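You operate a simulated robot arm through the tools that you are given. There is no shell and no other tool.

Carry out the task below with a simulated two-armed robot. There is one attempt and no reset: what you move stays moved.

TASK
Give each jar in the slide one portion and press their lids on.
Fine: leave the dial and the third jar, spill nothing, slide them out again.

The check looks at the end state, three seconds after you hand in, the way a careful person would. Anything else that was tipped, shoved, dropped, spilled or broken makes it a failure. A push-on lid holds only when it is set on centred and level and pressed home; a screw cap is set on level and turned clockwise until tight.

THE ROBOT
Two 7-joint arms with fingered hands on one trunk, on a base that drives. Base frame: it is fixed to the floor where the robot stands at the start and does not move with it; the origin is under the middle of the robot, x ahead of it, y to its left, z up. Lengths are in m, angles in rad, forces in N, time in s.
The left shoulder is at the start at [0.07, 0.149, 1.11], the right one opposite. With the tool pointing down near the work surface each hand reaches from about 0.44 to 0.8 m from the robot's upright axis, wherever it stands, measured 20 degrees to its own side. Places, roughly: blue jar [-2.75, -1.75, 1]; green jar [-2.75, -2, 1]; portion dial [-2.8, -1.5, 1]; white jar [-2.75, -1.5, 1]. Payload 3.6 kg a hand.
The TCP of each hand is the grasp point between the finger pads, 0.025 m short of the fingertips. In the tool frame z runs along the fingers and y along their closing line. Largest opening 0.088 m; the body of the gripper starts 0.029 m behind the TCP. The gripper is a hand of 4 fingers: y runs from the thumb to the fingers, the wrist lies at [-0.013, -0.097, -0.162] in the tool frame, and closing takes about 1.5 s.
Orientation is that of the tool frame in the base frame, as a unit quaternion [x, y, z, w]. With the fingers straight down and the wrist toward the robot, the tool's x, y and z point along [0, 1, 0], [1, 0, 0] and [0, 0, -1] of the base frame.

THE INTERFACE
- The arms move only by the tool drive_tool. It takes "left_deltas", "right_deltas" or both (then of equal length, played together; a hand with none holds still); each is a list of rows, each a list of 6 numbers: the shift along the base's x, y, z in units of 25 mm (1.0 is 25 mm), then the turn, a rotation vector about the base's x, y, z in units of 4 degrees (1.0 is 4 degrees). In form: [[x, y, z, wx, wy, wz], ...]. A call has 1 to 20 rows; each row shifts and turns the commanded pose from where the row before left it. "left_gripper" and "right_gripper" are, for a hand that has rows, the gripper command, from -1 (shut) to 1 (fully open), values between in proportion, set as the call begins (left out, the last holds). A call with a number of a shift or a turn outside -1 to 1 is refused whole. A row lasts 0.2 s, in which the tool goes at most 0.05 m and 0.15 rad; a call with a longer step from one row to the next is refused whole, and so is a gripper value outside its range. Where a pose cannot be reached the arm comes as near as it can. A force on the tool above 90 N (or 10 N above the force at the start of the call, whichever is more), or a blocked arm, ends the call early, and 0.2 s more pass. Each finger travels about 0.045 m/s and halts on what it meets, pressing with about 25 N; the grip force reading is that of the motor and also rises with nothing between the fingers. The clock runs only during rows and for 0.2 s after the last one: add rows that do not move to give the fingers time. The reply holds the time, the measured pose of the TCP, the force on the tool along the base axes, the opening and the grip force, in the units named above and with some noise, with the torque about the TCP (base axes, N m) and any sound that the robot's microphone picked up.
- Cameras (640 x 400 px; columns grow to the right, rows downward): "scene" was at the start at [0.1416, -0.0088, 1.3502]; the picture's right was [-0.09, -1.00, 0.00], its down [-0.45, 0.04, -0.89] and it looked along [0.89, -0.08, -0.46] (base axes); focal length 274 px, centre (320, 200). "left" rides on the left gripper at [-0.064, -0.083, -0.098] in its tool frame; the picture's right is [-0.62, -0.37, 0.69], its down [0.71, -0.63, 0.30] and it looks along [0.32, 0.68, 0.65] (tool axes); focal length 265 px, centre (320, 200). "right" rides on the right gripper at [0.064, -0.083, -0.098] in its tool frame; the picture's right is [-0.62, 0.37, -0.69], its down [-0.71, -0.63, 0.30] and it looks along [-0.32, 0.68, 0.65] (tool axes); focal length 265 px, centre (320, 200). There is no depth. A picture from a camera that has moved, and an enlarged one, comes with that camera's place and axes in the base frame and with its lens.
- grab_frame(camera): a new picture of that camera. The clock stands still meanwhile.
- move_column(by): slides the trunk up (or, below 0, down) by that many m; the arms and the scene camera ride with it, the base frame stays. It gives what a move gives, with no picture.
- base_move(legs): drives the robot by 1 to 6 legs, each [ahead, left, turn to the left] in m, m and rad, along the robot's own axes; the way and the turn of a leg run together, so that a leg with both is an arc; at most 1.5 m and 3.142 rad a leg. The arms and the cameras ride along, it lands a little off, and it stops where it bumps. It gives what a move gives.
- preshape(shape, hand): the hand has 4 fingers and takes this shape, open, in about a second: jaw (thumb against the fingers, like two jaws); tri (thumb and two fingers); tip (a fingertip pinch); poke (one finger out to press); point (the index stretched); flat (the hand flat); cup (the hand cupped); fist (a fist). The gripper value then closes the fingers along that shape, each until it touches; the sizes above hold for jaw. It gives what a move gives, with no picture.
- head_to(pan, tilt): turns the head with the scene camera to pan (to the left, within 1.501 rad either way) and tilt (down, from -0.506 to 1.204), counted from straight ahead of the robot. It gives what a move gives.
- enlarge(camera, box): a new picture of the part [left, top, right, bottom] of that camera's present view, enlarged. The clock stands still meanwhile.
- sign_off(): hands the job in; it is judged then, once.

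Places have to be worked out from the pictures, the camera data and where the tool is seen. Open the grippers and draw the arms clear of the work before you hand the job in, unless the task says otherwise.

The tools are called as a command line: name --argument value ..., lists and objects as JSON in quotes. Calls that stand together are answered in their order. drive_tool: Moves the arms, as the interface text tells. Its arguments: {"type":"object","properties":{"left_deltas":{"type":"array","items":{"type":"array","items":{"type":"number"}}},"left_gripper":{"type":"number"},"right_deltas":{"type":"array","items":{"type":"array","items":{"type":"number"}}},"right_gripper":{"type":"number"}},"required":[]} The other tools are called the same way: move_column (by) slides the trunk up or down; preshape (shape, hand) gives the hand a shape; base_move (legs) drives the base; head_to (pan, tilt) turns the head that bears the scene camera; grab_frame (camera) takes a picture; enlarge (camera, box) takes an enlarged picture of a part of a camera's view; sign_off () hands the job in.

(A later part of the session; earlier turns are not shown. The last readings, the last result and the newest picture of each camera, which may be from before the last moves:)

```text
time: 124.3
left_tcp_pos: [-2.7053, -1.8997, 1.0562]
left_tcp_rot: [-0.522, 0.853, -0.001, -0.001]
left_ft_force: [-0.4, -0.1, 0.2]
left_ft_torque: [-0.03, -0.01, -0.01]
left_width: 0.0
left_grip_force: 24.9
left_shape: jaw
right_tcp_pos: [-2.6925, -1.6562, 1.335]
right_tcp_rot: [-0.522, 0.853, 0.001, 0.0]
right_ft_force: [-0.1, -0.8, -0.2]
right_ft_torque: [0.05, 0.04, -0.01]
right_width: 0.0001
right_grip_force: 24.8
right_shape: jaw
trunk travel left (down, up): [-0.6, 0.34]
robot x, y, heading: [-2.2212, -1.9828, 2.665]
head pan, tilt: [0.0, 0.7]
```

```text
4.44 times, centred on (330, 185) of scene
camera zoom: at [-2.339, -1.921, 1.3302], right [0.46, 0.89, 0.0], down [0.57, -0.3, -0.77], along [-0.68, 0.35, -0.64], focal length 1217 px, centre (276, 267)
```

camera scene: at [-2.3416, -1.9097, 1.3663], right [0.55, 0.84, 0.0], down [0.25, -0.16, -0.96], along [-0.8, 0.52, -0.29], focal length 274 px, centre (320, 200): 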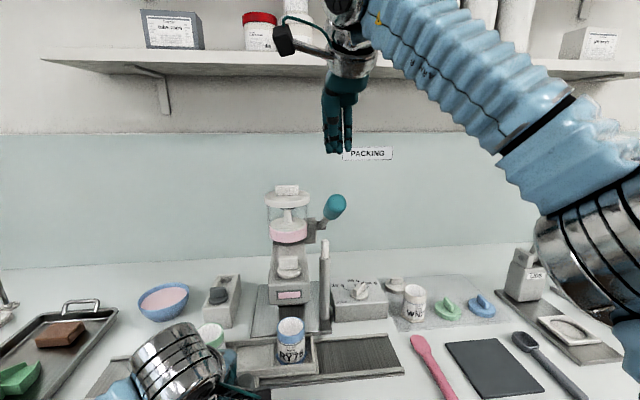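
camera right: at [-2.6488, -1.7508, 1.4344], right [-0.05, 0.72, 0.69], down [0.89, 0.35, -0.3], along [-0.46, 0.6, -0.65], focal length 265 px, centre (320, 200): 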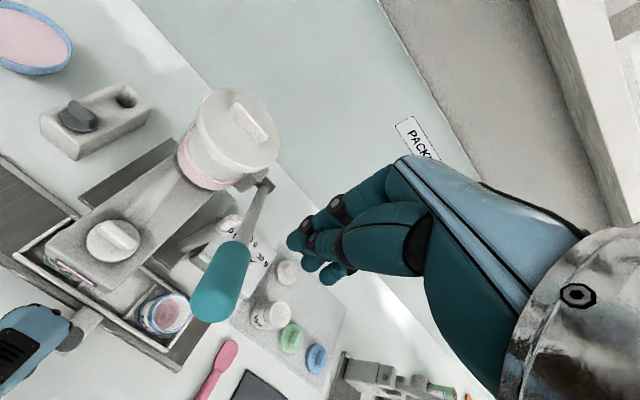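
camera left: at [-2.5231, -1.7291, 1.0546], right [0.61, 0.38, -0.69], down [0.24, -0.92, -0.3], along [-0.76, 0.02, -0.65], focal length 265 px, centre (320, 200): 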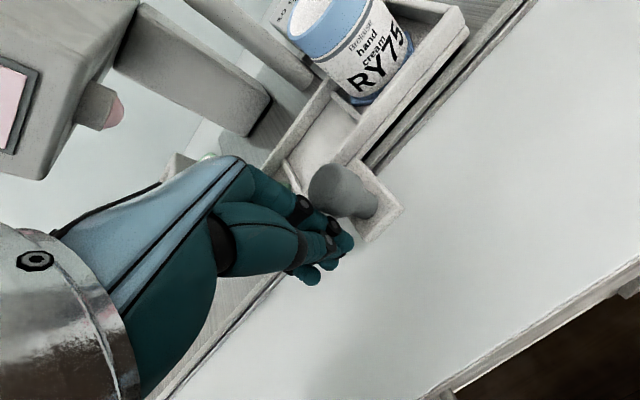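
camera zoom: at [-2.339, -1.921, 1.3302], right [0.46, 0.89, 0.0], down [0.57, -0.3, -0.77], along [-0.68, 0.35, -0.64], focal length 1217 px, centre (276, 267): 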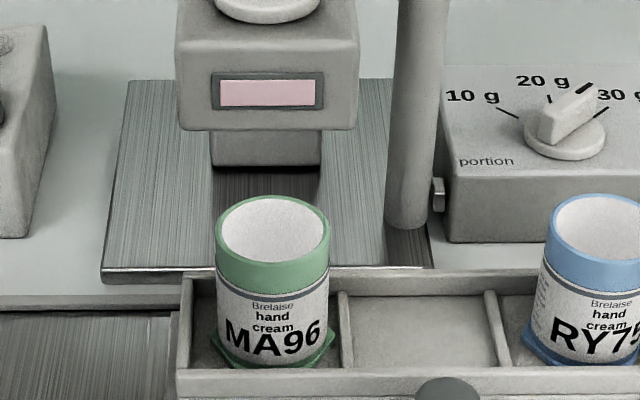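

The green jar's axis is within ~2.5 mm of the nozzle axis, well inside its opening. I'll press the lever down again through its full stroke.

drive_tool --right_deltas '[[0, 0, -0.4, 0, 0, 0], [0, 0, -0.4, 0, 0, 0], [0, 0, -0.4, 0, 0, 0], [0, 0, -0.4, 0, 0, 0], [0, 0, -0.4, 0, 0, 0], [0, 0, -0.4, 0, 0, 0], [0, 0, -0.4, 0, 0, 0], [0, 0, -0.4, 0, 0, 0], [0, 0, -0.4, 0, 0, 0], [0, 0, -0.4, 0, 0, 0], [0, 0, -0.4, 0, 0, 0]]'

enlarge --camera "scene" --box '[200, 80, 440, 240]'

```text
time: 126.7
left_tcp_pos: [-2.7044, -1.9001, 1.0559]
left_tcp_rot: [-0.522, 0.853, -0.001, -0.001]
left_ft_force: [0.6, 0.4, 0.3]
left_ft_torque: [0.02, -0.02, 0.02]
left_width: 0.0001
left_grip_force: 25.3
left_shape: jaw
right_tcp_pos: [-2.6921, -1.6555, 1.2253]
right_tcp_rot: [-0.521, 0.853, -0.001, 0.0]
right_ft_force: [-0.1, -0.2, 4.9]
right_ft_torque: [0.02, -0.06, -0.02]
right_width: 0.0001
right_grip_force: 25.1
right_shape: jaw
trunk travel left (down, up): [-0.6, 0.34]
robot x, y, heading: [-2.2172, -1.9835, 2.66]
head pan, tilt: [0.0, 0.7]
```

```text
2.50 times, centred on (320, 160) of scene
camera zoom: at [-2.3384, -1.9205, 1.3303], right [0.46, 0.89, 0.0], down [0.57, -0.3, -0.77], along [-0.68, 0.35, -0.64], focal length 684 px, centre (320, 300)
```

zoom: 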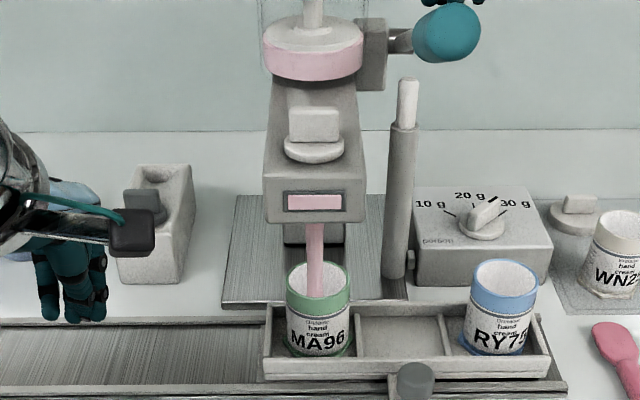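

The stream goes into the green jar. I'll continue the stroke to the stop as before.

drive_tool --right_deltas '[[0, 0, -0.4, 0, 0, 0], [0, 0, -0.4, 0, 0, 0], [0, 0, -0.4, 0, 0, 0], [0, 0, -0.4, 0, 0, 0], [0, 0, -0.4, 0, 0, 0], [0, 0, -0.4, 0, 0, 0], [0, 0, -0.4, 0, 0, 0], [0, 0, -0.4, 0, 0, 0], [0, 0, -0.3, 0, 0, 0], [0, 0, 0, 0, 0, 0]]'

enlarge --camera "scene" --box '[200, 80, 440, 240]'

```text
time: 128.9
left_tcp_pos: [-2.7026, -1.9006, 1.0586]
left_tcp_rot: [-0.522, 0.853, 0.001, -0.002]
left_ft_force: [0.2, -0.4, -0.9]
left_ft_torque: [-0.03, 0.04, -0.04]
left_width: 0.0001
left_grip_force: 25.1
left_shape: jaw
right_tcp_pos: [-2.6902, -1.6565, 1.1523]
right_tcp_rot: [-0.522, 0.853, 0.011, -0.014]
right_ft_force: [-13.4, 10.8, 58.4]
right_ft_torque: [-0.02, 0.33, -0.09]
right_width: 0.0
right_grip_force: 25.3
right_shape: jaw
trunk travel left (down, up): [-0.6, 0.34]
robot x, y, heading: [-2.2194, -1.9813, 2.665]
head pan, tilt: [0.0, 0.7]
```

```text
2.50 times, centred on (320, 160) of scene
camera zoom: at [-2.3352, -1.9227, 1.3311], right [0.46, 0.89, 0.0], down [0.57, -0.3, -0.77], along [-0.68, 0.35, -0.64], focal length 684 px, centre (320, 300)
```

zoom: 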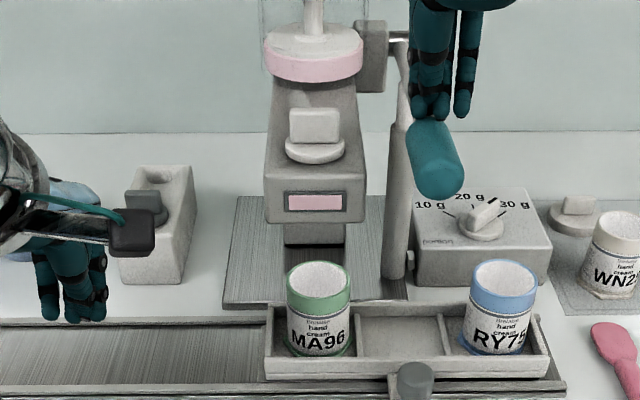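

The stop was reached (58 N) and the flow has ended. I'll raise the right hand to let the lever spring back up.

drive_tool --right_deltas '[[0, 0, 0.4, 0, 0, 0], [0, 0, 0.4, 0, 0, 0], [0, 0, 0.4, 0, 0, 0], [0, 0, 0.4, 0, 0, 0], [0, 0, 0.4, 0, 0, 0], [0, 0, 0.4, 0, 0, 0], [0, 0, 0.4, 0, 0, 0], [0, 0, 0.4, 0, 0, 0], [0, 0, 0.4, 0, 0, 0], [0, 0, 0.4, 0, 0, 0], [0, 0, 0.5, 0, 0, 0], [0, 0, 0.6, 0, 0, 0], [0, 0, 0.8, 0, 0, 0], [0, 0, 0.8, 0, 0, 0], [0, 0, 0.6, 0, 0, 0]]'

grab_frame --camera "scene"

grab_frame --camera "right"

```text
time: 132.1
left_tcp_pos: [-2.7033, -1.9006, 1.0561]
left_tcp_rot: [-0.522, 0.853, -0.001, -0.001]
left_ft_force: [-0.2, 0.2, -0.1]
left_ft_torque: [0.0, 0.0, -0.01]
left_width: 0.0001
left_grip_force: 24.8
left_shape: jaw
right_tcp_pos: [-2.6923, -1.6563, 1.3189]
right_tcp_rot: [-0.522, 0.853, -0.001, 0.0]
right_ft_force: [-0.4, 0.0, -0.8]
right_ft_torque: [-0.04, 0.01, -0.02]
right_width: 0.0
right_grip_force: 25.1
right_shape: jaw
trunk travel left (down, up): [-0.6, 0.34]
robot x, y, heading: [-2.2242, -1.9844, 2.663]
head pan, tilt: [0.0, 0.7]
```

```text
taken
camera scene: at [-2.3386, -1.9207, 1.3302], right [0.46, 0.89, 0.0], down [0.57, -0.3, -0.77], along [-0.68, 0.35, -0.64], focal length 274 px, centre (320, 200)
```

scene: 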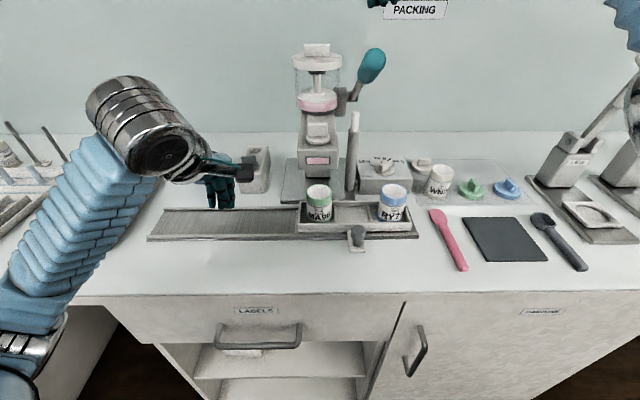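

```text
taken
camera right: at [-2.6482, -1.7512, 1.4175], right [-0.05, 0.72, 0.69], down [0.89, 0.35, -0.3], along [-0.46, 0.6, -0.65], focal length 265 px, centre (320, 200)
```

right: 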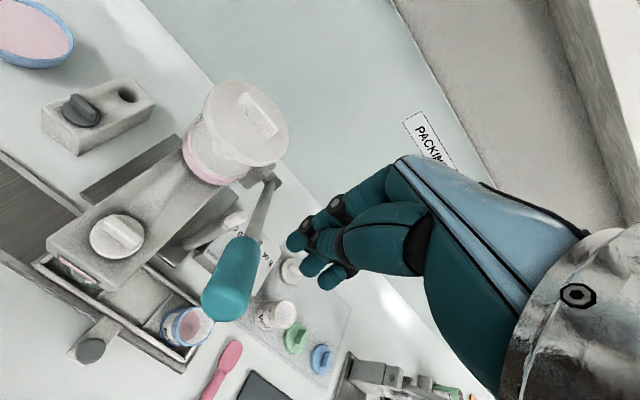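

Both portions are dispensed and the lever is up. I'll move the right hand off to the right, and bring the left hand over to the right side of the knob (knob now ≈(-2.620,-1.695)) at z≈1.056.

drive_tool --right_deltas '[[0.78, 0.88, 0, 0, 0, 0], [0.78, 0.88, 0, 0, 0, 0], [0.78, 0.88, 0, 0, 0, 0], [0.78, 0.88, 0, 0, 0, 0], [0.78, 0.88, 0, 0, 0, 0], [0.78, 0.88, 0, 0, 0, 0], [0.78, 0.88, 0, 0, 0, 0]]'

drive_tool --left_deltas '[[0.4, 0.824, 0, 0, 0, 0], [0.4, 0.824, 0, 0, 0, 0], [0.4, 0.824, 0, 0, 0, 0], [0.4, 0.824, 0, 0, 0, 0], [0.4, 0.824, 0, 0, 0, 0], [0.4, 0.824, 0, 0, 0, 0], [0.4, 0.824, 0, 0, 0, 0], [0.4, 0.824, 0, 0, 0, 0], [0.4, 0.824, 0, 0, 0, 0], [0.4, 0.824, 0, 0, 0, 0], [0.4, 0.824, 0, 0, 0, 0], [0.4, 0.824, 0, 0, 0, 0], [0, 0, 0, 0, 0, 0]]'

grab_frame --camera "scene"

grab_frame --camera "left"

```text
time: 133.7
left_tcp_pos: [-2.7042, -1.8985, 1.057]
left_tcp_rot: [-0.522, 0.853, -0.001, -0.001]
left_ft_force: [0.2, -0.1, 1.1]
left_ft_torque: [0.01, 0.05, 0.03]
left_width: 0.0
left_grip_force: 24.4
left_shape: jaw
right_tcp_pos: [-2.5538, -1.5006, 1.3172]
right_tcp_rot: [-0.522, 0.853, 0.0, 0.0]
right_ft_force: [1.0, 0.1, -0.4]
right_ft_torque: [-0.01, 0.02, -0.02]
right_width: 0.0003
right_grip_force: 24.5
right_shape: jaw
trunk travel left (down, up): [-0.6, 0.34]
robot x, y, heading: [-2.2227, -1.9829, 2.661]
head pan, tilt: [0.0, 0.7]
```

```text
time: 136.5
left_tcp_pos: [-2.5851, -1.6541, 1.0573]
left_tcp_rot: [-0.522, 0.853, -0.001, 0.0]
left_ft_force: [0.0, 0.3, -0.4]
left_ft_torque: [0.0, -0.03, -0.01]
left_width: 0.0
left_grip_force: 25.2
left_shape: jaw
right_tcp_pos: [-2.5566, -1.5024, 1.3189]
right_tcp_rot: [-0.522, 0.853, -0.001, 0.0]
right_ft_force: [-0.8, -0.2, 0.1]
right_ft_torque: [0.04, 0.08, 0.0]
right_width: 0.0
right_grip_force: 25.3
right_shape: jaw
trunk travel left (down, up): [-0.6, 0.34]
robot x, y, heading: [-2.2236, -1.9846, 2.664]
head pan, tilt: [0.0, 0.7]
```

```text
taken
camera scene: at [-2.3395, -1.9209, 1.3301], right [0.46, 0.89, 0.0], down [0.57, -0.3, -0.76], along [-0.68, 0.35, -0.64], focal length 274 px, centre (320, 200)
```

scene: 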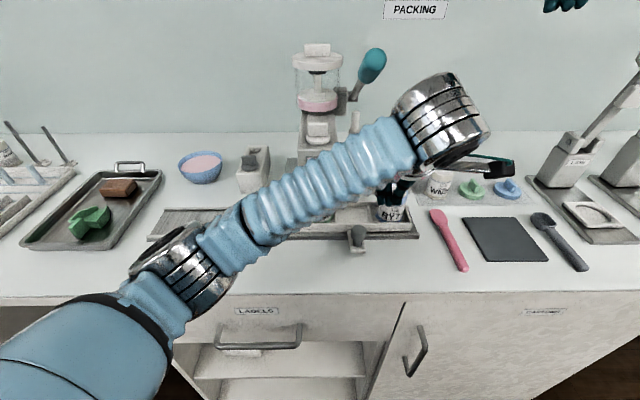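

```text
taken
camera left: at [-2.4815, -1.636, 1.157], right [0.61, 0.38, -0.69], down [0.24, -0.92, -0.3], along [-0.76, 0.02, -0.65], focal length 265 px, centre (320, 200)
```

left: 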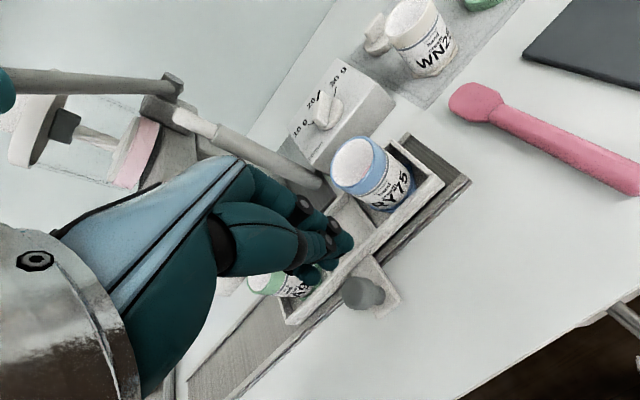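

The left hand hovers right of the knob. I'll shift 9 mm further right and descend to z≈0.955 beside it.

drive_tool --left_deltas '[[0, 0.36, 0, 0, 0, 0], [0, 0, -0.82, 0, 0, 0], [0, 0, -0.82, 0, 0, 0], [0, 0, -0.82, 0, 0, 0], [0, 0, -0.82, 0, 0, 0], [0, 0, -0.8, 0, 0, 0], [0, 0, 0, 0, 0, 0]]'

grab_frame --camera "left"

grab_frame --camera "scene"

```text
time: 138.1
left_tcp_pos: [-2.5867, -1.6472, 0.9577]
left_tcp_rot: [-0.522, 0.853, -0.001, -0.001]
left_ft_force: [-1.0, 0.1, -0.3]
left_ft_torque: [0.01, -0.01, 0.0]
left_width: 0.0
left_grip_force: 25.3
left_shape: jaw
right_tcp_pos: [-2.5558, -1.5015, 1.3171]
right_tcp_rot: [-0.522, 0.853, -0.001, 0.001]
right_ft_force: [-0.1, 0.7, -0.5]
right_ft_torque: [-0.02, 0.0, -0.01]
right_width: 0.0
right_grip_force: 25.7
right_shape: jaw
trunk travel left (down, up): [-0.6, 0.34]
robot x, y, heading: [-2.2172, -1.9776, 2.665]
head pan, tilt: [0.0, 0.7]
```

```text
taken
camera left: at [-2.4818, -1.6277, 1.056], right [0.61, 0.38, -0.69], down [0.24, -0.92, -0.3], along [-0.76, 0.02, -0.65], focal length 265 px, centre (320, 200)
```

left: 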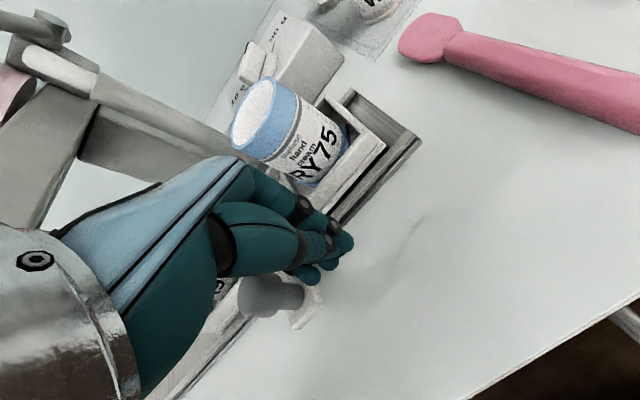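

```text
taken
camera scene: at [-2.3389, -1.9201, 1.3302], right [0.46, 0.89, 0.0], down [0.57, -0.3, -0.76], along [-0.68, 0.35, -0.64], focal length 274 px, centre (320, 200)
```

scene: 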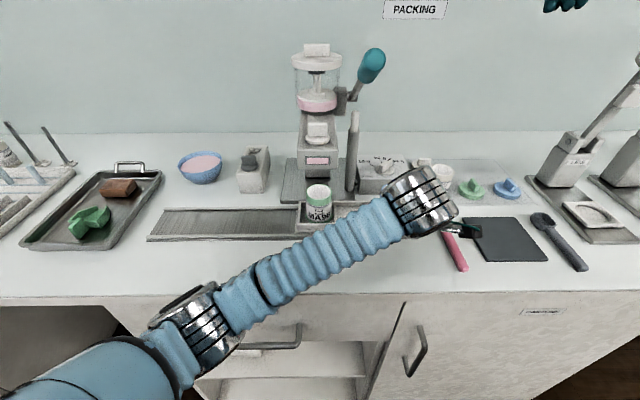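

No contact forces. I'll push the slide back left, first 0.15 m.

drive_tool --left_deltas '[[-0.185, -0.355, 0, 0, 0, 0], [-0.185, -0.355, 0, 0, 0, 0], [-0.23, -0.443, 0, 0, 0, 0], [-0.23, -0.443, 0, 0, 0, 0], [-0.23, -0.443, 0, 0, 0, 0], [-0.23, -0.443, 0, 0, 0, 0], [-0.23, -0.443, 0, 0, 0, 0], [-0.23, -0.443, 0, 0, 0, 0], [-0.23, -0.443, 0, 0, 0, 0], [-0.23, -0.443, 0, 0, 0, 0], [-0.23, -0.443, 0, 0, 0, 0], [-0.23, -0.443, 0, 0, 0, 0]]'

grab_frame --camera "left"

grab_frame --camera "scene"

```text
time: 140.7
left_tcp_pos: [-2.6533, -1.7748, 0.9573]
left_tcp_rot: [-0.522, 0.853, 0.0, 0.0]
left_ft_force: [0.3, 0.5, 0.3]
left_ft_torque: [0.03, -0.01, 0.03]
left_width: 0.0
left_grip_force: 25.1
left_shape: jaw
right_tcp_pos: [-2.5551, -1.5013, 1.3172]
right_tcp_rot: [-0.521, 0.853, 0.0, 0.0]
right_ft_force: [-0.2, 0.2, 0.0]
right_ft_torque: [0.0, -0.03, -0.03]
right_width: 0.0
right_grip_force: 25.2
right_shape: jaw
trunk travel left (down, up): [-0.6, 0.34]
robot x, y, heading: [-2.2205, -1.9819, 2.661]
head pan, tilt: [0.0, 0.7]
```

```text
taken
camera left: at [-2.549, -1.7563, 1.0567], right [0.61, 0.38, -0.69], down [0.24, -0.92, -0.3], along [-0.76, 0.02, -0.65], focal length 265 px, centre (320, 200)
```

left: 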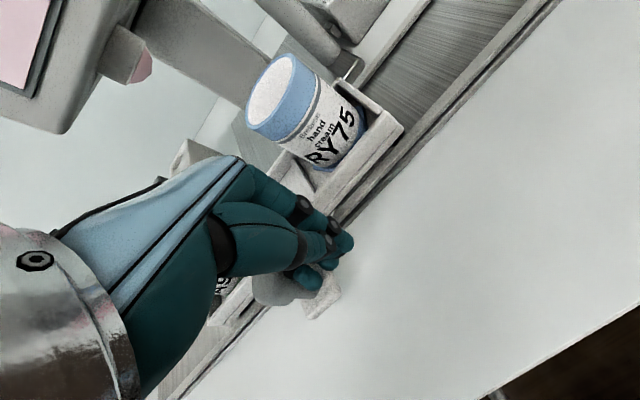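

```text
taken
camera scene: at [-2.3394, -1.9211, 1.3302], right [0.46, 0.89, 0.0], down [0.57, -0.3, -0.77], along [-0.68, 0.35, -0.64], focal length 274 px, centre (320, 200)
```

scene: 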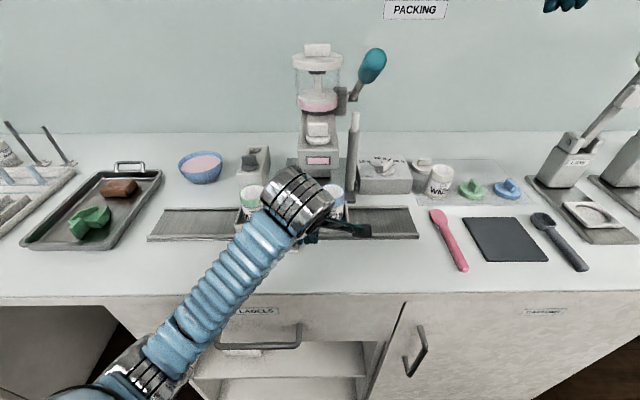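

Sliding back well. I'll push another ~0.16 m.

drive_tool --left_deltas '[[-0.23, -0.443, 0, 0, 0, 0], [-0.23, -0.443, 0, 0, 0, 0], [-0.23, -0.443, 0, 0, 0, 0], [-0.23, -0.443, 0, 0, 0, 0], [-0.23, -0.443, 0, 0, 0, 0], [-0.23, -0.443, 0, 0, 0, 0], [-0.23, -0.443, 0, 0, 0, 0], [-0.23, -0.443, 0, 0, 0, 0], [-0.23, -0.443, 0, 0, 0, 0], [-0.23, -0.443, 0, 0, 0, 0], [-0.23, -0.443, 0, 0, 0, 0], [-0.23, -0.443, 0, 0, 0, 0], [0, 0, 0, 0, 0, 0]]'

grab_frame --camera "left"

enlarge --camera "scene" --box '[130, 130, 370, 280]'

```text
time: 143.5
left_tcp_pos: [-2.7224, -1.9088, 0.956]
left_tcp_rot: [-0.521, 0.853, 0.0, -0.001]
left_ft_force: [-0.2, 0.1, -0.4]
left_ft_torque: [-0.03, -0.01, 0.01]
left_width: 0.0
left_grip_force: 24.8
left_shape: jaw
right_tcp_pos: [-2.5563, -1.5013, 1.3174]
right_tcp_rot: [-0.521, 0.853, -0.001, 0.001]
right_ft_force: [-0.1, 0.1, -0.2]
right_ft_torque: [-0.05, -0.02, 0.02]
right_width: 0.0001
right_grip_force: 24.9
right_shape: jaw
trunk travel left (down, up): [-0.6, 0.34]
robot x, y, heading: [-2.2188, -1.9855, 2.659]
head pan, tilt: [0.0, 0.7]
```

```text
taken
camera left: at [-2.6186, -1.8897, 1.0552], right [0.61, 0.38, -0.69], down [0.24, -0.92, -0.3], along [-0.76, 0.02, -0.65], focal length 265 px, centre (320, 200)
```

left: 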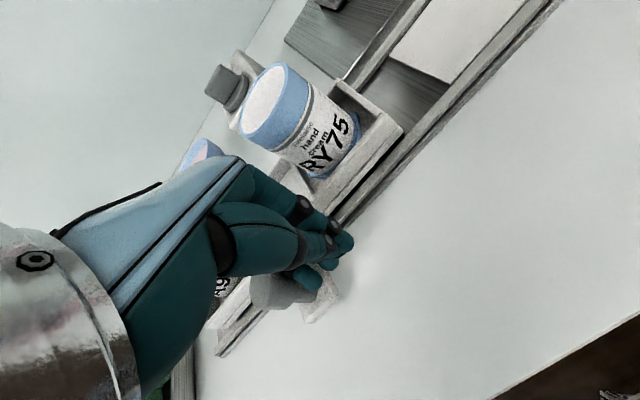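

```text
2.67 times, centred on (250, 205) of scene
camera zoom: at [-2.339, -1.9199, 1.3301], right [0.46, 0.89, 0.0], down [0.57, -0.3, -0.76], along [-0.68, 0.35, -0.64], focal length 730 px, centre (507, 187)
```

zoom: 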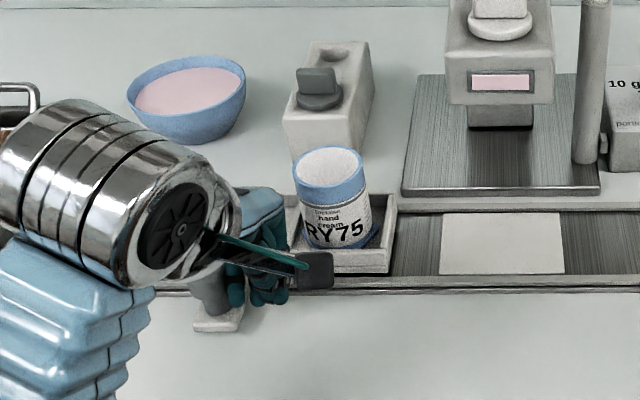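

About 15 mm remain to the starting position. I'll push in small steps and watch for an end stop.

drive_tool --left_deltas '[[-0.09, -0.177, 0, 0, 0, 0], [-0.09, -0.177, 0, 0, 0, 0], [-0.09, -0.177, 0, 0, 0, 0], [0, 0, 0, 0, 0, 0]]'

enlarge --camera "scene" --box '[130, 130, 370, 280]'

```text
time: 144.5
left_tcp_pos: [-2.7285, -1.9209, 0.9574]
left_tcp_rot: [-0.522, 0.853, 0.0, -0.001]
left_ft_force: [0.0, -0.1, 0.1]
left_ft_torque: [-0.01, 0.01, 0.03]
left_width: 0.0
left_grip_force: 25.0
left_shape: jaw
right_tcp_pos: [-2.5548, -1.5021, 1.3169]
right_tcp_rot: [-0.522, 0.853, 0.001, -0.001]
right_ft_force: [0.3, -0.2, -0.6]
right_ft_torque: [-0.02, 0.02, 0.03]
right_width: 0.0
right_grip_force: 24.7
right_shape: jaw
trunk travel left (down, up): [-0.6, 0.34]
robot x, y, heading: [-2.2142, -1.9838, 2.666]
head pan, tilt: [0.0, 0.7]
```

```text
2.67 times, centred on (250, 205) of scene
camera zoom: at [-2.3389, -1.92, 1.3302], right [0.46, 0.89, 0.0], down [0.57, -0.3, -0.76], along [-0.68, 0.35, -0.64], focal length 730 px, centre (507, 187)
```

zoom: 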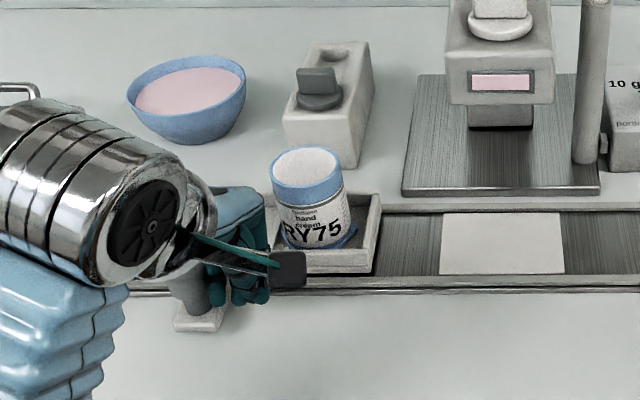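

The blue jar's column matches its original position (≈245.5 vs 245.9). I'll nudge 3 mm more to feel whether it sits at the end stop.

drive_tool --left_deltas '[[-0.055, -0.106, 0, 0, 0, 0], [0, 0, 0, 0, 0, 0]]'

```text
time: 145.1
left_tcp_pos: [-2.7296, -1.9221, 0.9561]
left_tcp_rot: [-0.521, 0.853, 0.0, -0.001]
left_ft_force: [-0.4, 0.1, -0.9]
left_ft_torque: [-0.01, 0.0, 0.0]
left_width: 0.0
left_grip_force: 24.7
left_shape: jaw
right_tcp_pos: [-2.5552, -1.5013, 1.3164]
right_tcp_rot: [-0.522, 0.853, 0.0, 0.0]
right_ft_force: [-0.7, -0.1, -0.6]
right_ft_torque: [0.02, 0.01, 0.01]
right_width: 0.0
right_grip_force: 25.2
right_shape: jaw
trunk travel left (down, up): [-0.6, 0.34]
robot x, y, heading: [-2.2207, -1.9816, 2.661]
head pan, tilt: [0.0, 0.7]
```

No stop resistance; the slide is out where it began. I'll back the left hand off the knob and raise it, then look at the tray and jars.

drive_tool --left_deltas '[[0.3, 0.6, 0, 0, 0, 0], [0.5, -0.2, 0.3, 0, 0, 0], [0, 0, 1, 0, 0, 0], [0, 0, 1, 0, 0, 0], [0, 0, 1, 0, 0, 0], [0, 0, 1, 0, 0, 0], [0, 0, 1, 0, 0, 0], [0, 0, 1, 0, 0, 0], [0, 0, 1, 0, 0, 0], [0, 0, 1, 0, 0, 0], [0, 0, 1, 0, 0, 0], [0, 0, 1, 0, 0, 0], [0, 0, 0, 0, 0, 0]]'

grab_frame --camera "scene"

grab_frame --camera "left"

enlarge --camera "scene" --box '[130, 150, 330, 275]'

```text
time: 147.9
left_tcp_pos: [-2.7106, -1.9131, 1.2147]
left_tcp_rot: [-0.522, 0.853, 0.0, -0.002]
left_ft_force: [0.0, -0.4, -0.3]
left_ft_torque: [0.0, 0.02, -0.02]
left_width: 0.0001
left_grip_force: 25.6
left_shape: jaw
right_tcp_pos: [-2.5572, -1.5022, 1.3172]
right_tcp_rot: [-0.522, 0.853, 0.0, 0.001]
right_ft_force: [0.6, -0.3, 0.3]
right_ft_torque: [0.06, 0.01, 0.01]
right_width: 0.0
right_grip_force: 24.8
right_shape: jaw
trunk travel left (down, up): [-0.6, 0.34]
robot x, y, heading: [-2.219, -1.9815, 2.664]
head pan, tilt: [0.0, 0.7]
```

```text
taken
camera scene: at [-2.3393, -1.9204, 1.3301], right [0.46, 0.89, 0.0], down [0.57, -0.3, -0.76], along [-0.68, 0.35, -0.64], focal length 274 px, centre (320, 200)
```

scene: 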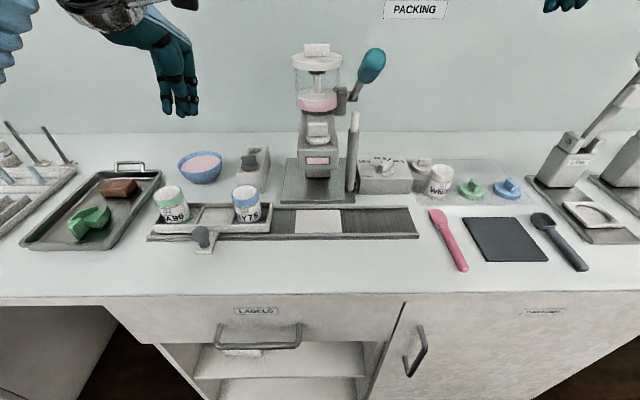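

```text
taken
camera left: at [-2.6069, -1.8941, 1.3137], right [0.61, 0.38, -0.69], down [0.24, -0.92, -0.3], along [-0.76, 0.02, -0.65], focal length 265 px, centre (320, 200)
```

left: 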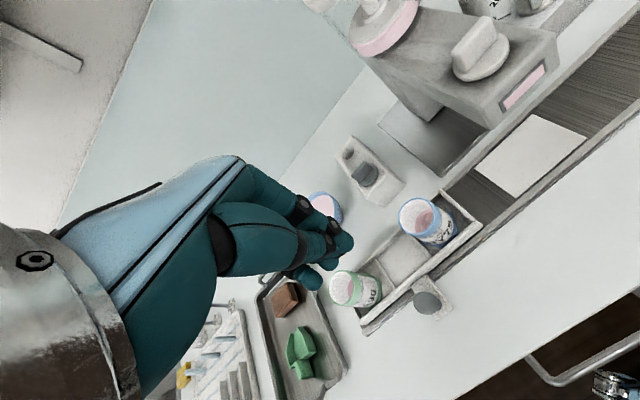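

```text
3.20 times, centred on (230, 212) of scene
camera zoom: at [-2.3393, -1.9204, 1.3301], right [0.46, 0.89, 0.0], down [0.57, -0.3, -0.76], along [-0.68, 0.35, -0.64], focal length 876 px, centre (608, 160)
```

zoom: 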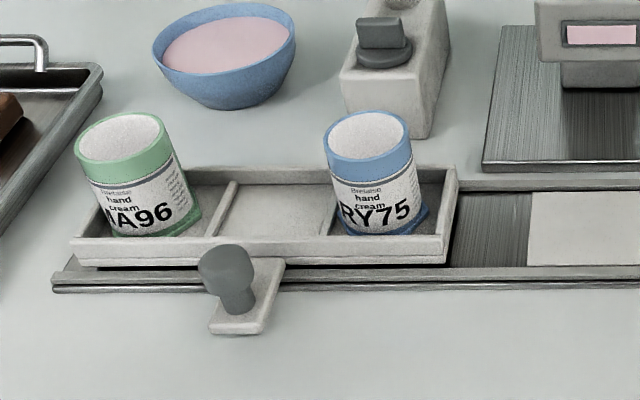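

The tray is back out, and the blue jar shows its pink portion. Now the lids: I'll zoom in on them.

enlarge --camera "scene" --box '[410, 150, 540, 220]'

grab_frame --camera "right"

```text
4.92 times, centred on (475, 185) of scene
camera zoom: at [-2.3393, -1.9204, 1.3301], right [0.46, 0.89, 0.0], down [0.57, -0.3, -0.76], along [-0.68, 0.35, -0.64], focal length 1348 px, centre (-443, 274)
```

zoom: 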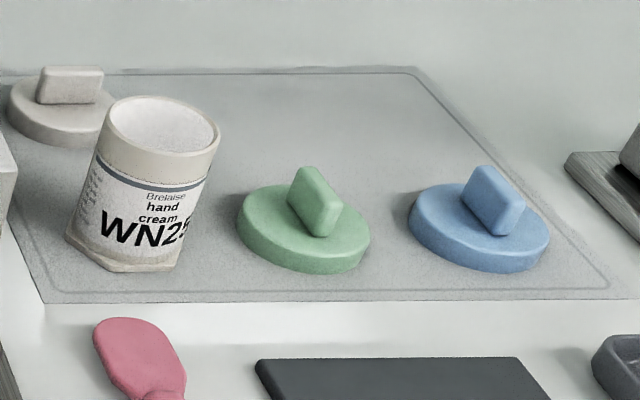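

```text
taken
camera right: at [-2.5126, -1.597, 1.4171], right [-0.05, 0.72, 0.69], down [0.89, 0.35, -0.3], along [-0.46, 0.6, -0.65], focal length 265 px, centre (320, 200)
```

right: 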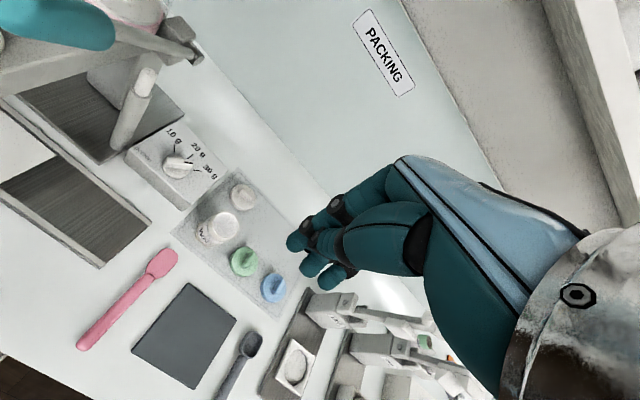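

The lid fins run nearly along the bench's depth, so I need the jaw's closing line roughly along the rail direction. I'll open the right hand and test turning it clockwise ~76° here in free air.

drive_tool --right_deltas '[[0, 0, 0, 0, 0, -1], [0, 0, 0, 0, 0, -1], [0, 0, 0, 0, 0, -1], [0, 0, 0, 0, 0, -1], [0, 0, 0, 0, 0, -1], [0, 0, 0, 0, 0, -1], [0, 0, 0, 0, 0, -1], [0, 0, 0, 0, 0, -1], [0, 0, 0, 0, 0, -1], [0, 0, 0, 0, 0, -1], [0, 0, 0, 0, 0, -1], [0, 0, 0, 0, 0, -1], [0, 0, 0, 0, 0, -1], [0, 0, 0, 0, 0, -1], [0, 0, 0, 0, 0, -1], [0, 0, 0, 0, 0, -1], [0, 0, 0, 0, 0, -1], [0, 0, 0, 0, 0, -1], [0, 0, 0, 0, 0, -1]]' --right_gripper 1

grab_frame --camera "right"

head_to --pan -0.5 --tilt 0.5

grab_frame --camera "scene"

```text
time: 151.9
left_tcp_pos: [-2.7107, -1.9123, 1.2132]
left_tcp_rot: [-0.522, 0.853, -0.001, -0.001]
left_ft_force: [-0.7, 0.0, -0.5]
left_ft_torque: [0.03, 0.02, 0.03]
left_width: 0.0
left_grip_force: 25.1
left_shape: jaw
right_tcp_pos: [-2.5564, -1.5018, 1.3183]
right_tcp_rot: [0.115, 0.993, 0.0, 0.0]
right_ft_force: [-0.3, 0.3, 0.5]
right_ft_torque: [-0.02, 0.02, 0.03]
right_width: 0.0878
right_grip_force: 0.2
right_shape: jaw
trunk travel left (down, up): [-0.6, 0.34]
robot x, y, heading: [-2.2196, -1.986, 2.663]
head pan, tilt: [0.0, 0.7]
```

```text
taken
camera right: at [-2.6383, -1.569, 1.4181], right [0.69, 0.22, 0.69], down [0.55, -0.78, -0.3], along [0.47, 0.59, -0.65], focal length 265 px, centre (320, 200)
```

right: 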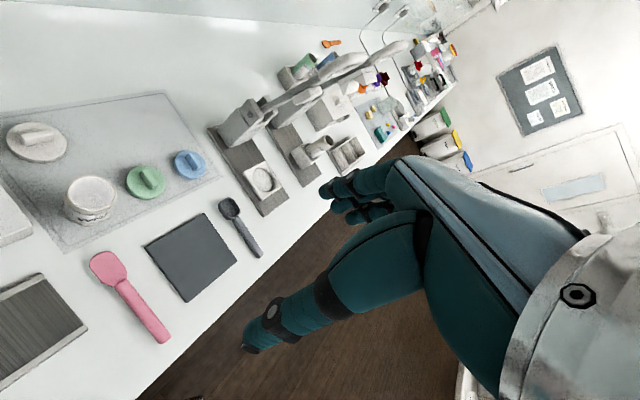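

```text
time: 152.8
left_tcp_pos: [-2.7105, -1.9121, 1.214]
left_tcp_rot: [-0.522, 0.853, -0.001, -0.001]
left_ft_force: [0.3, -0.6, -0.6]
left_ft_torque: [0.04, -0.01, 0.01]
left_width: 0.0
left_grip_force: 25.6
left_shape: jaw
right_tcp_pos: [-2.5551, -1.5008, 1.3188]
right_tcp_rot: [0.114, 0.994, 0.0, -0.001]
right_ft_force: [-0.7, -0.1, 0.2]
right_ft_torque: [0.01, 0.0, 0.02]
right_width: 0.0878
right_grip_force: 0.0
right_shape: jaw
trunk travel left (down, up): [-0.6, 0.34]
robot x, y, heading: [-2.2218, -1.9831, 2.665]
head pan, tilt: [-0.499, 0.499]
```

```text
taken
camera scene: at [-2.3146, -1.8839, 1.3478], right [0.83, 0.56, 0.0], down [0.27, -0.4, -0.88], along [-0.49, 0.73, -0.48], focal length 274 px, centre (320, 200)
```

scene: 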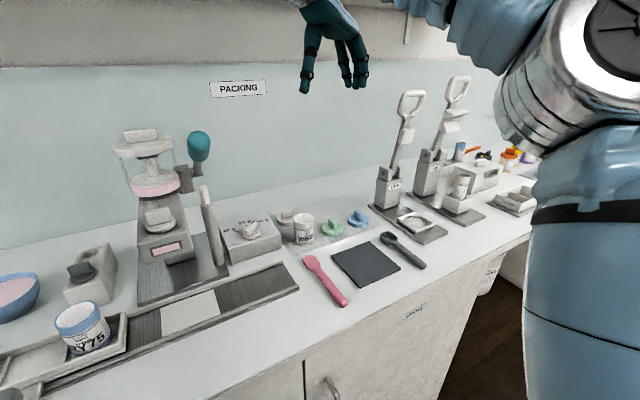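

The right hand reaches that orientation. Before shifting the base right to reach the lids, I'll raise the left hand well above the lever height.

drive_tool --left_deltas '[[0.3, -0.15, 1, 0, 0, 0], [0.3, -0.15, 1, 0, 0, 0], [0.3, -0.15, 1, 0, 0, 0], [0.3, -0.15, 1, 0, 0, 0], [0.3, -0.15, 1, 0, 0, 0], [0.3, -0.15, 1, 0, 0, 0], [0, 0, 1, 0, 0, 0], [0, 0, 0.5, 0, 0, 0]]'

base_move --legs '[[0, -0.19, 0]]'

grab_frame --camera "scene"

grab_frame --camera "right"

```text
time: 154.6
left_tcp_pos: [-2.6646, -1.9356, 1.4031]
left_tcp_rot: [-0.522, 0.853, 0.0, 0.0]
left_ft_force: [-0.7, -0.5, 0.2]
left_ft_torque: [0.01, -0.03, 0.02]
left_width: 0.0
left_grip_force: 25.4
left_shape: jaw
right_tcp_pos: [-2.5545, -1.5017, 1.3175]
right_tcp_rot: [0.114, 0.993, -0.001, 0.0]
right_ft_force: [-0.3, -0.3, 0.5]
right_ft_torque: [-0.02, 0.01, 0.03]
right_width: 0.0876
right_grip_force: 0.0
right_shape: jaw
trunk travel left (down, up): [-0.6, 0.34]
robot x, y, heading: [-2.2209, -1.9825, 2.663]
head pan, tilt: [-0.499, 0.499]
```

```text
time: 157.6
left_tcp_pos: [-2.5764, -1.7677, 1.4034]
left_tcp_rot: [-0.522, 0.853, 0.0, -0.001]
left_ft_force: [-0.4, 0.4, 0.1]
left_ft_torque: [-0.01, 0.0, 0.0]
left_width: 0.0
left_grip_force: 25.3
left_shape: jaw
right_tcp_pos: [-2.4671, -1.3322, 1.3185]
right_tcp_rot: [0.114, 0.993, -0.001, -0.001]
right_ft_force: [-0.3, 0.7, -0.2]
right_ft_torque: [-0.01, 0.05, -0.02]
right_width: 0.088
right_grip_force: 0.0
right_shape: jaw
trunk travel left (down, up): [-0.6, 0.34]
robot x, y, heading: [-2.132, -1.8099, 2.661]
head pan, tilt: [-0.499, 0.499]
```

```text
taken
camera scene: at [-2.2251, -1.7132, 1.3479], right [0.83, 0.56, 0.0], down [0.27, -0.4, -0.88], along [-0.49, 0.73, -0.48], focal length 274 px, centre (320, 200)
```

scene: 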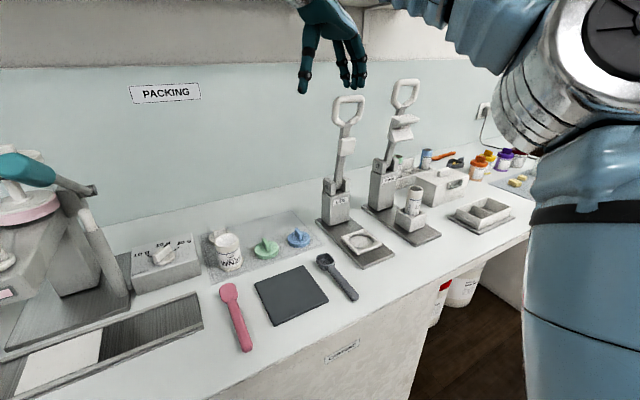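

```text
taken
camera right: at [-2.5495, -1.3998, 1.4182], right [0.69, 0.22, 0.69], down [0.55, -0.78, -0.3], along [0.47, 0.59, -0.66], focal length 265 px, centre (320, 200)
```

right: 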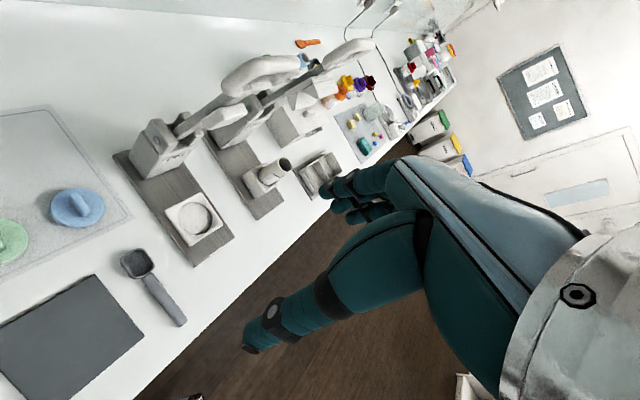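

I need exact lid poses. I'll enlarge the lids in the right hand's camera and the scene view.

enlarge --camera "right" --box '[0, 160, 140, 290]'

enlarge --camera "scene" --box '[195, 210, 335, 290]'

```text
3.08 times, centred on (70, 225) of right
camera zoom: at [-2.5495, -1.3998, 1.4182], right [0.69, 0.22, 0.69], down [0.55, -0.78, -0.3], along [0.47, 0.59, -0.66], focal length 817 px, centre (1089, 123)
```

zoom: 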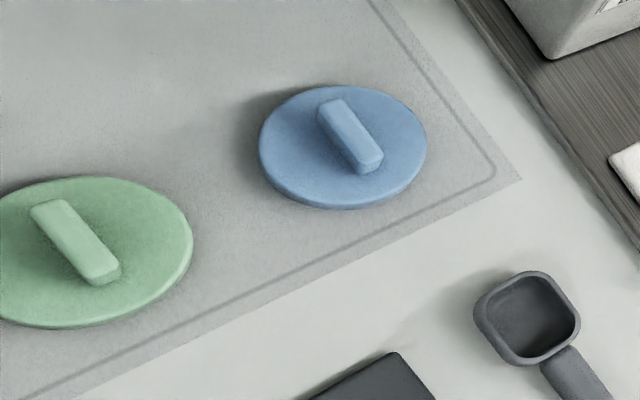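

```text
4.57 times, centred on (265, 250) of scene
camera zoom: at [-2.2251, -1.7132, 1.3479], right [0.83, 0.56, 0.0], down [0.27, -0.4, -0.88], along [-0.49, 0.73, -0.48], focal length 1252 px, centre (571, -29)
```

zoom: 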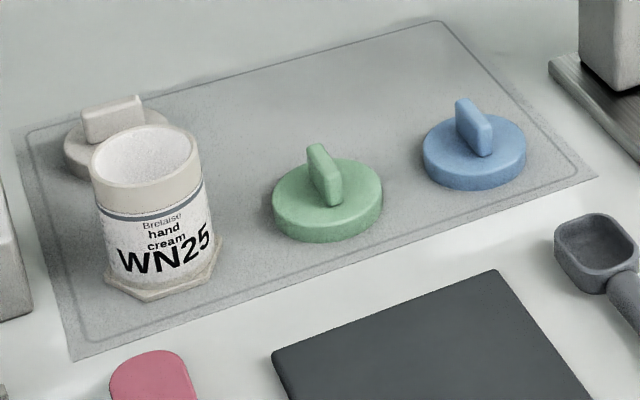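

The fins lie almost exactly along the bench depth; blue lid centre ≈(-2.605,-1.258), green ≈(-2.644,-1.336). I'll turn the right hand ~14° more, half-close it, and hover above the blue lid.

drive_tool --right_deltas '[[-0.913, 0.493, 0, 0, 0, -0.58], [-0.913, 0.493, 0, 0, 0, -0.58], [-0.913, 0.493, 0, 0, 0, -0.58], [-0.913, 0.493, 0, 0, 0, -0.58], [-0.913, 0.493, 0, 0, 0, -0.58], [-0.913, 0.493, 0, 0, 0, -0.58], [0, 0, 0, 0, 0, 0]]' --right_gripper 0.1

grab_frame --camera "scene"

grab_frame --camera "right"

```text
time: 159.2
left_tcp_pos: [-2.5763, -1.7704, 1.4049]
left_tcp_rot: [-0.522, 0.853, 0.001, -0.001]
left_ft_force: [-0.3, 0.3, 0.3]
left_ft_torque: [0.03, -0.01, 0.0]
left_width: 0.0
left_grip_force: 25.0
left_shape: jaw
right_tcp_pos: [-2.5296, -1.3382, 1.275]
right_tcp_rot: [0.232, 0.973, 0.0, -0.004]
right_ft_force: [0.6, 0.7, -0.6]
right_ft_torque: [0.02, 0.03, -0.01]
right_width: 0.0487
right_grip_force: 0.1
right_shape: jaw
right hand out of reach, approached as far as the arm can: row 3, 4, 5, 6
trunk travel left (down, up): [-0.6, 0.34]
robot x, y, heading: [-2.1304, -1.8113, 2.663]
head pan, tilt: [-0.499, 0.499]
```

```text
taken
camera scene: at [-2.2246, -1.7152, 1.3481], right [0.83, 0.56, 0.0], down [0.27, -0.4, -0.88], along [-0.49, 0.73, -0.48], focal length 274 px, centre (320, 200)
```

scene: 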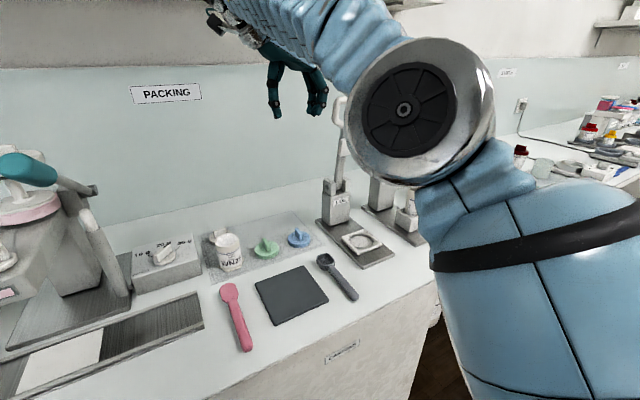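

```text
taken
camera right: at [-2.6256, -1.384, 1.3757], right [0.72, 0.05, 0.69], down [0.35, -0.88, -0.31], along [0.59, 0.46, -0.66], focal length 265 px, centre (320, 200)
```

right: 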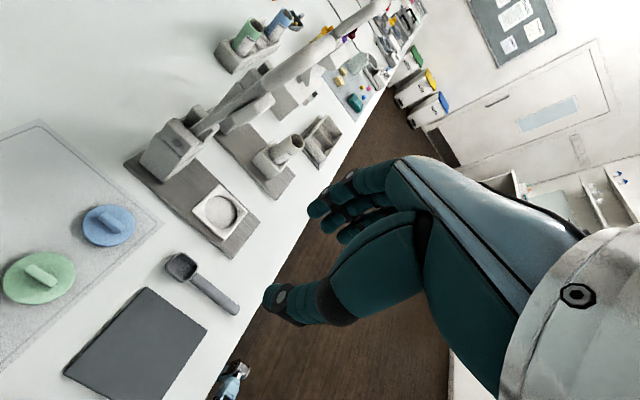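

The high pose is out of reach for this orientation (now exactly aligned with the rail). I'll descend here to z≈1.10, which is free space, where reach is better.

drive_tool --right_deltas '[[0, 0, -1, 0, 0, 0], [0, 0, -1, 0, 0, 0], [0, 0, -1, 0, 0, 0], [0, 0, -1, 0, 0, 0], [0, 0, -1, 0, 0, 0], [0, 0, -1, 0, 0, 0], [0, 0, -1, 0, 0, 0]]'

grab_frame --camera "scene"

grab_frame --camera "right"

```text
time: 160.8
left_tcp_pos: [-2.5776, -1.7677, 1.4028]
left_tcp_rot: [-0.521, 0.853, -0.001, -0.001]
left_ft_force: [0.3, 0.5, 0.9]
left_ft_torque: [0.01, 0.03, 0.0]
left_width: 0.0
left_grip_force: 25.0
left_shape: jaw
right_tcp_pos: [-2.5312, -1.338, 1.0974]
right_tcp_rot: [0.235, 0.972, -0.001, 0.0]
right_ft_force: [0.5, 1.4, -0.7]
right_ft_torque: [-0.02, 0.03, 0.01]
right_width: 0.0484
right_grip_force: 0.0
right_shape: jaw
trunk travel left (down, up): [-0.6, 0.34]
robot x, y, heading: [-2.1306, -1.8118, 2.666]
head pan, tilt: [-0.499, 0.499]
```

```text
taken
camera scene: at [-2.2266, -1.7133, 1.3478], right [0.83, 0.56, 0.0], down [0.27, -0.4, -0.88], along [-0.49, 0.73, -0.48], focal length 274 px, centre (320, 200)
```

scene: 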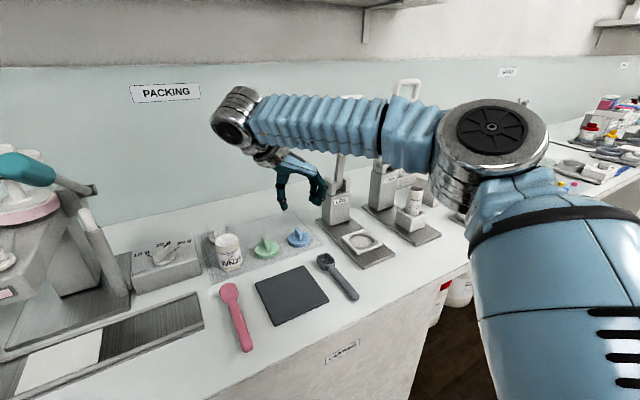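

```text
taken
camera right: at [-2.6267, -1.383, 1.1973], right [0.72, 0.05, 0.69], down [0.35, -0.89, -0.3], along [0.6, 0.46, -0.66], focal length 265 px, centre (320, 200)
```

right: 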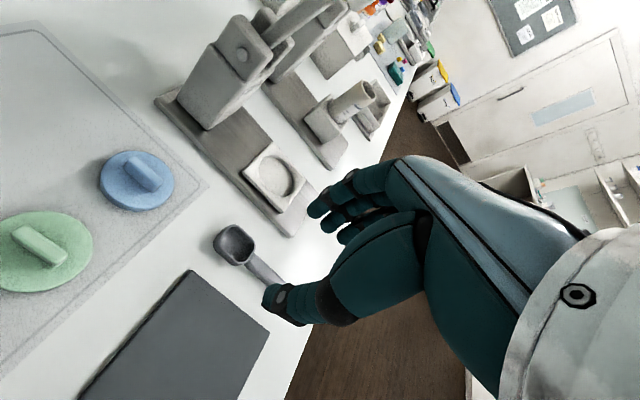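

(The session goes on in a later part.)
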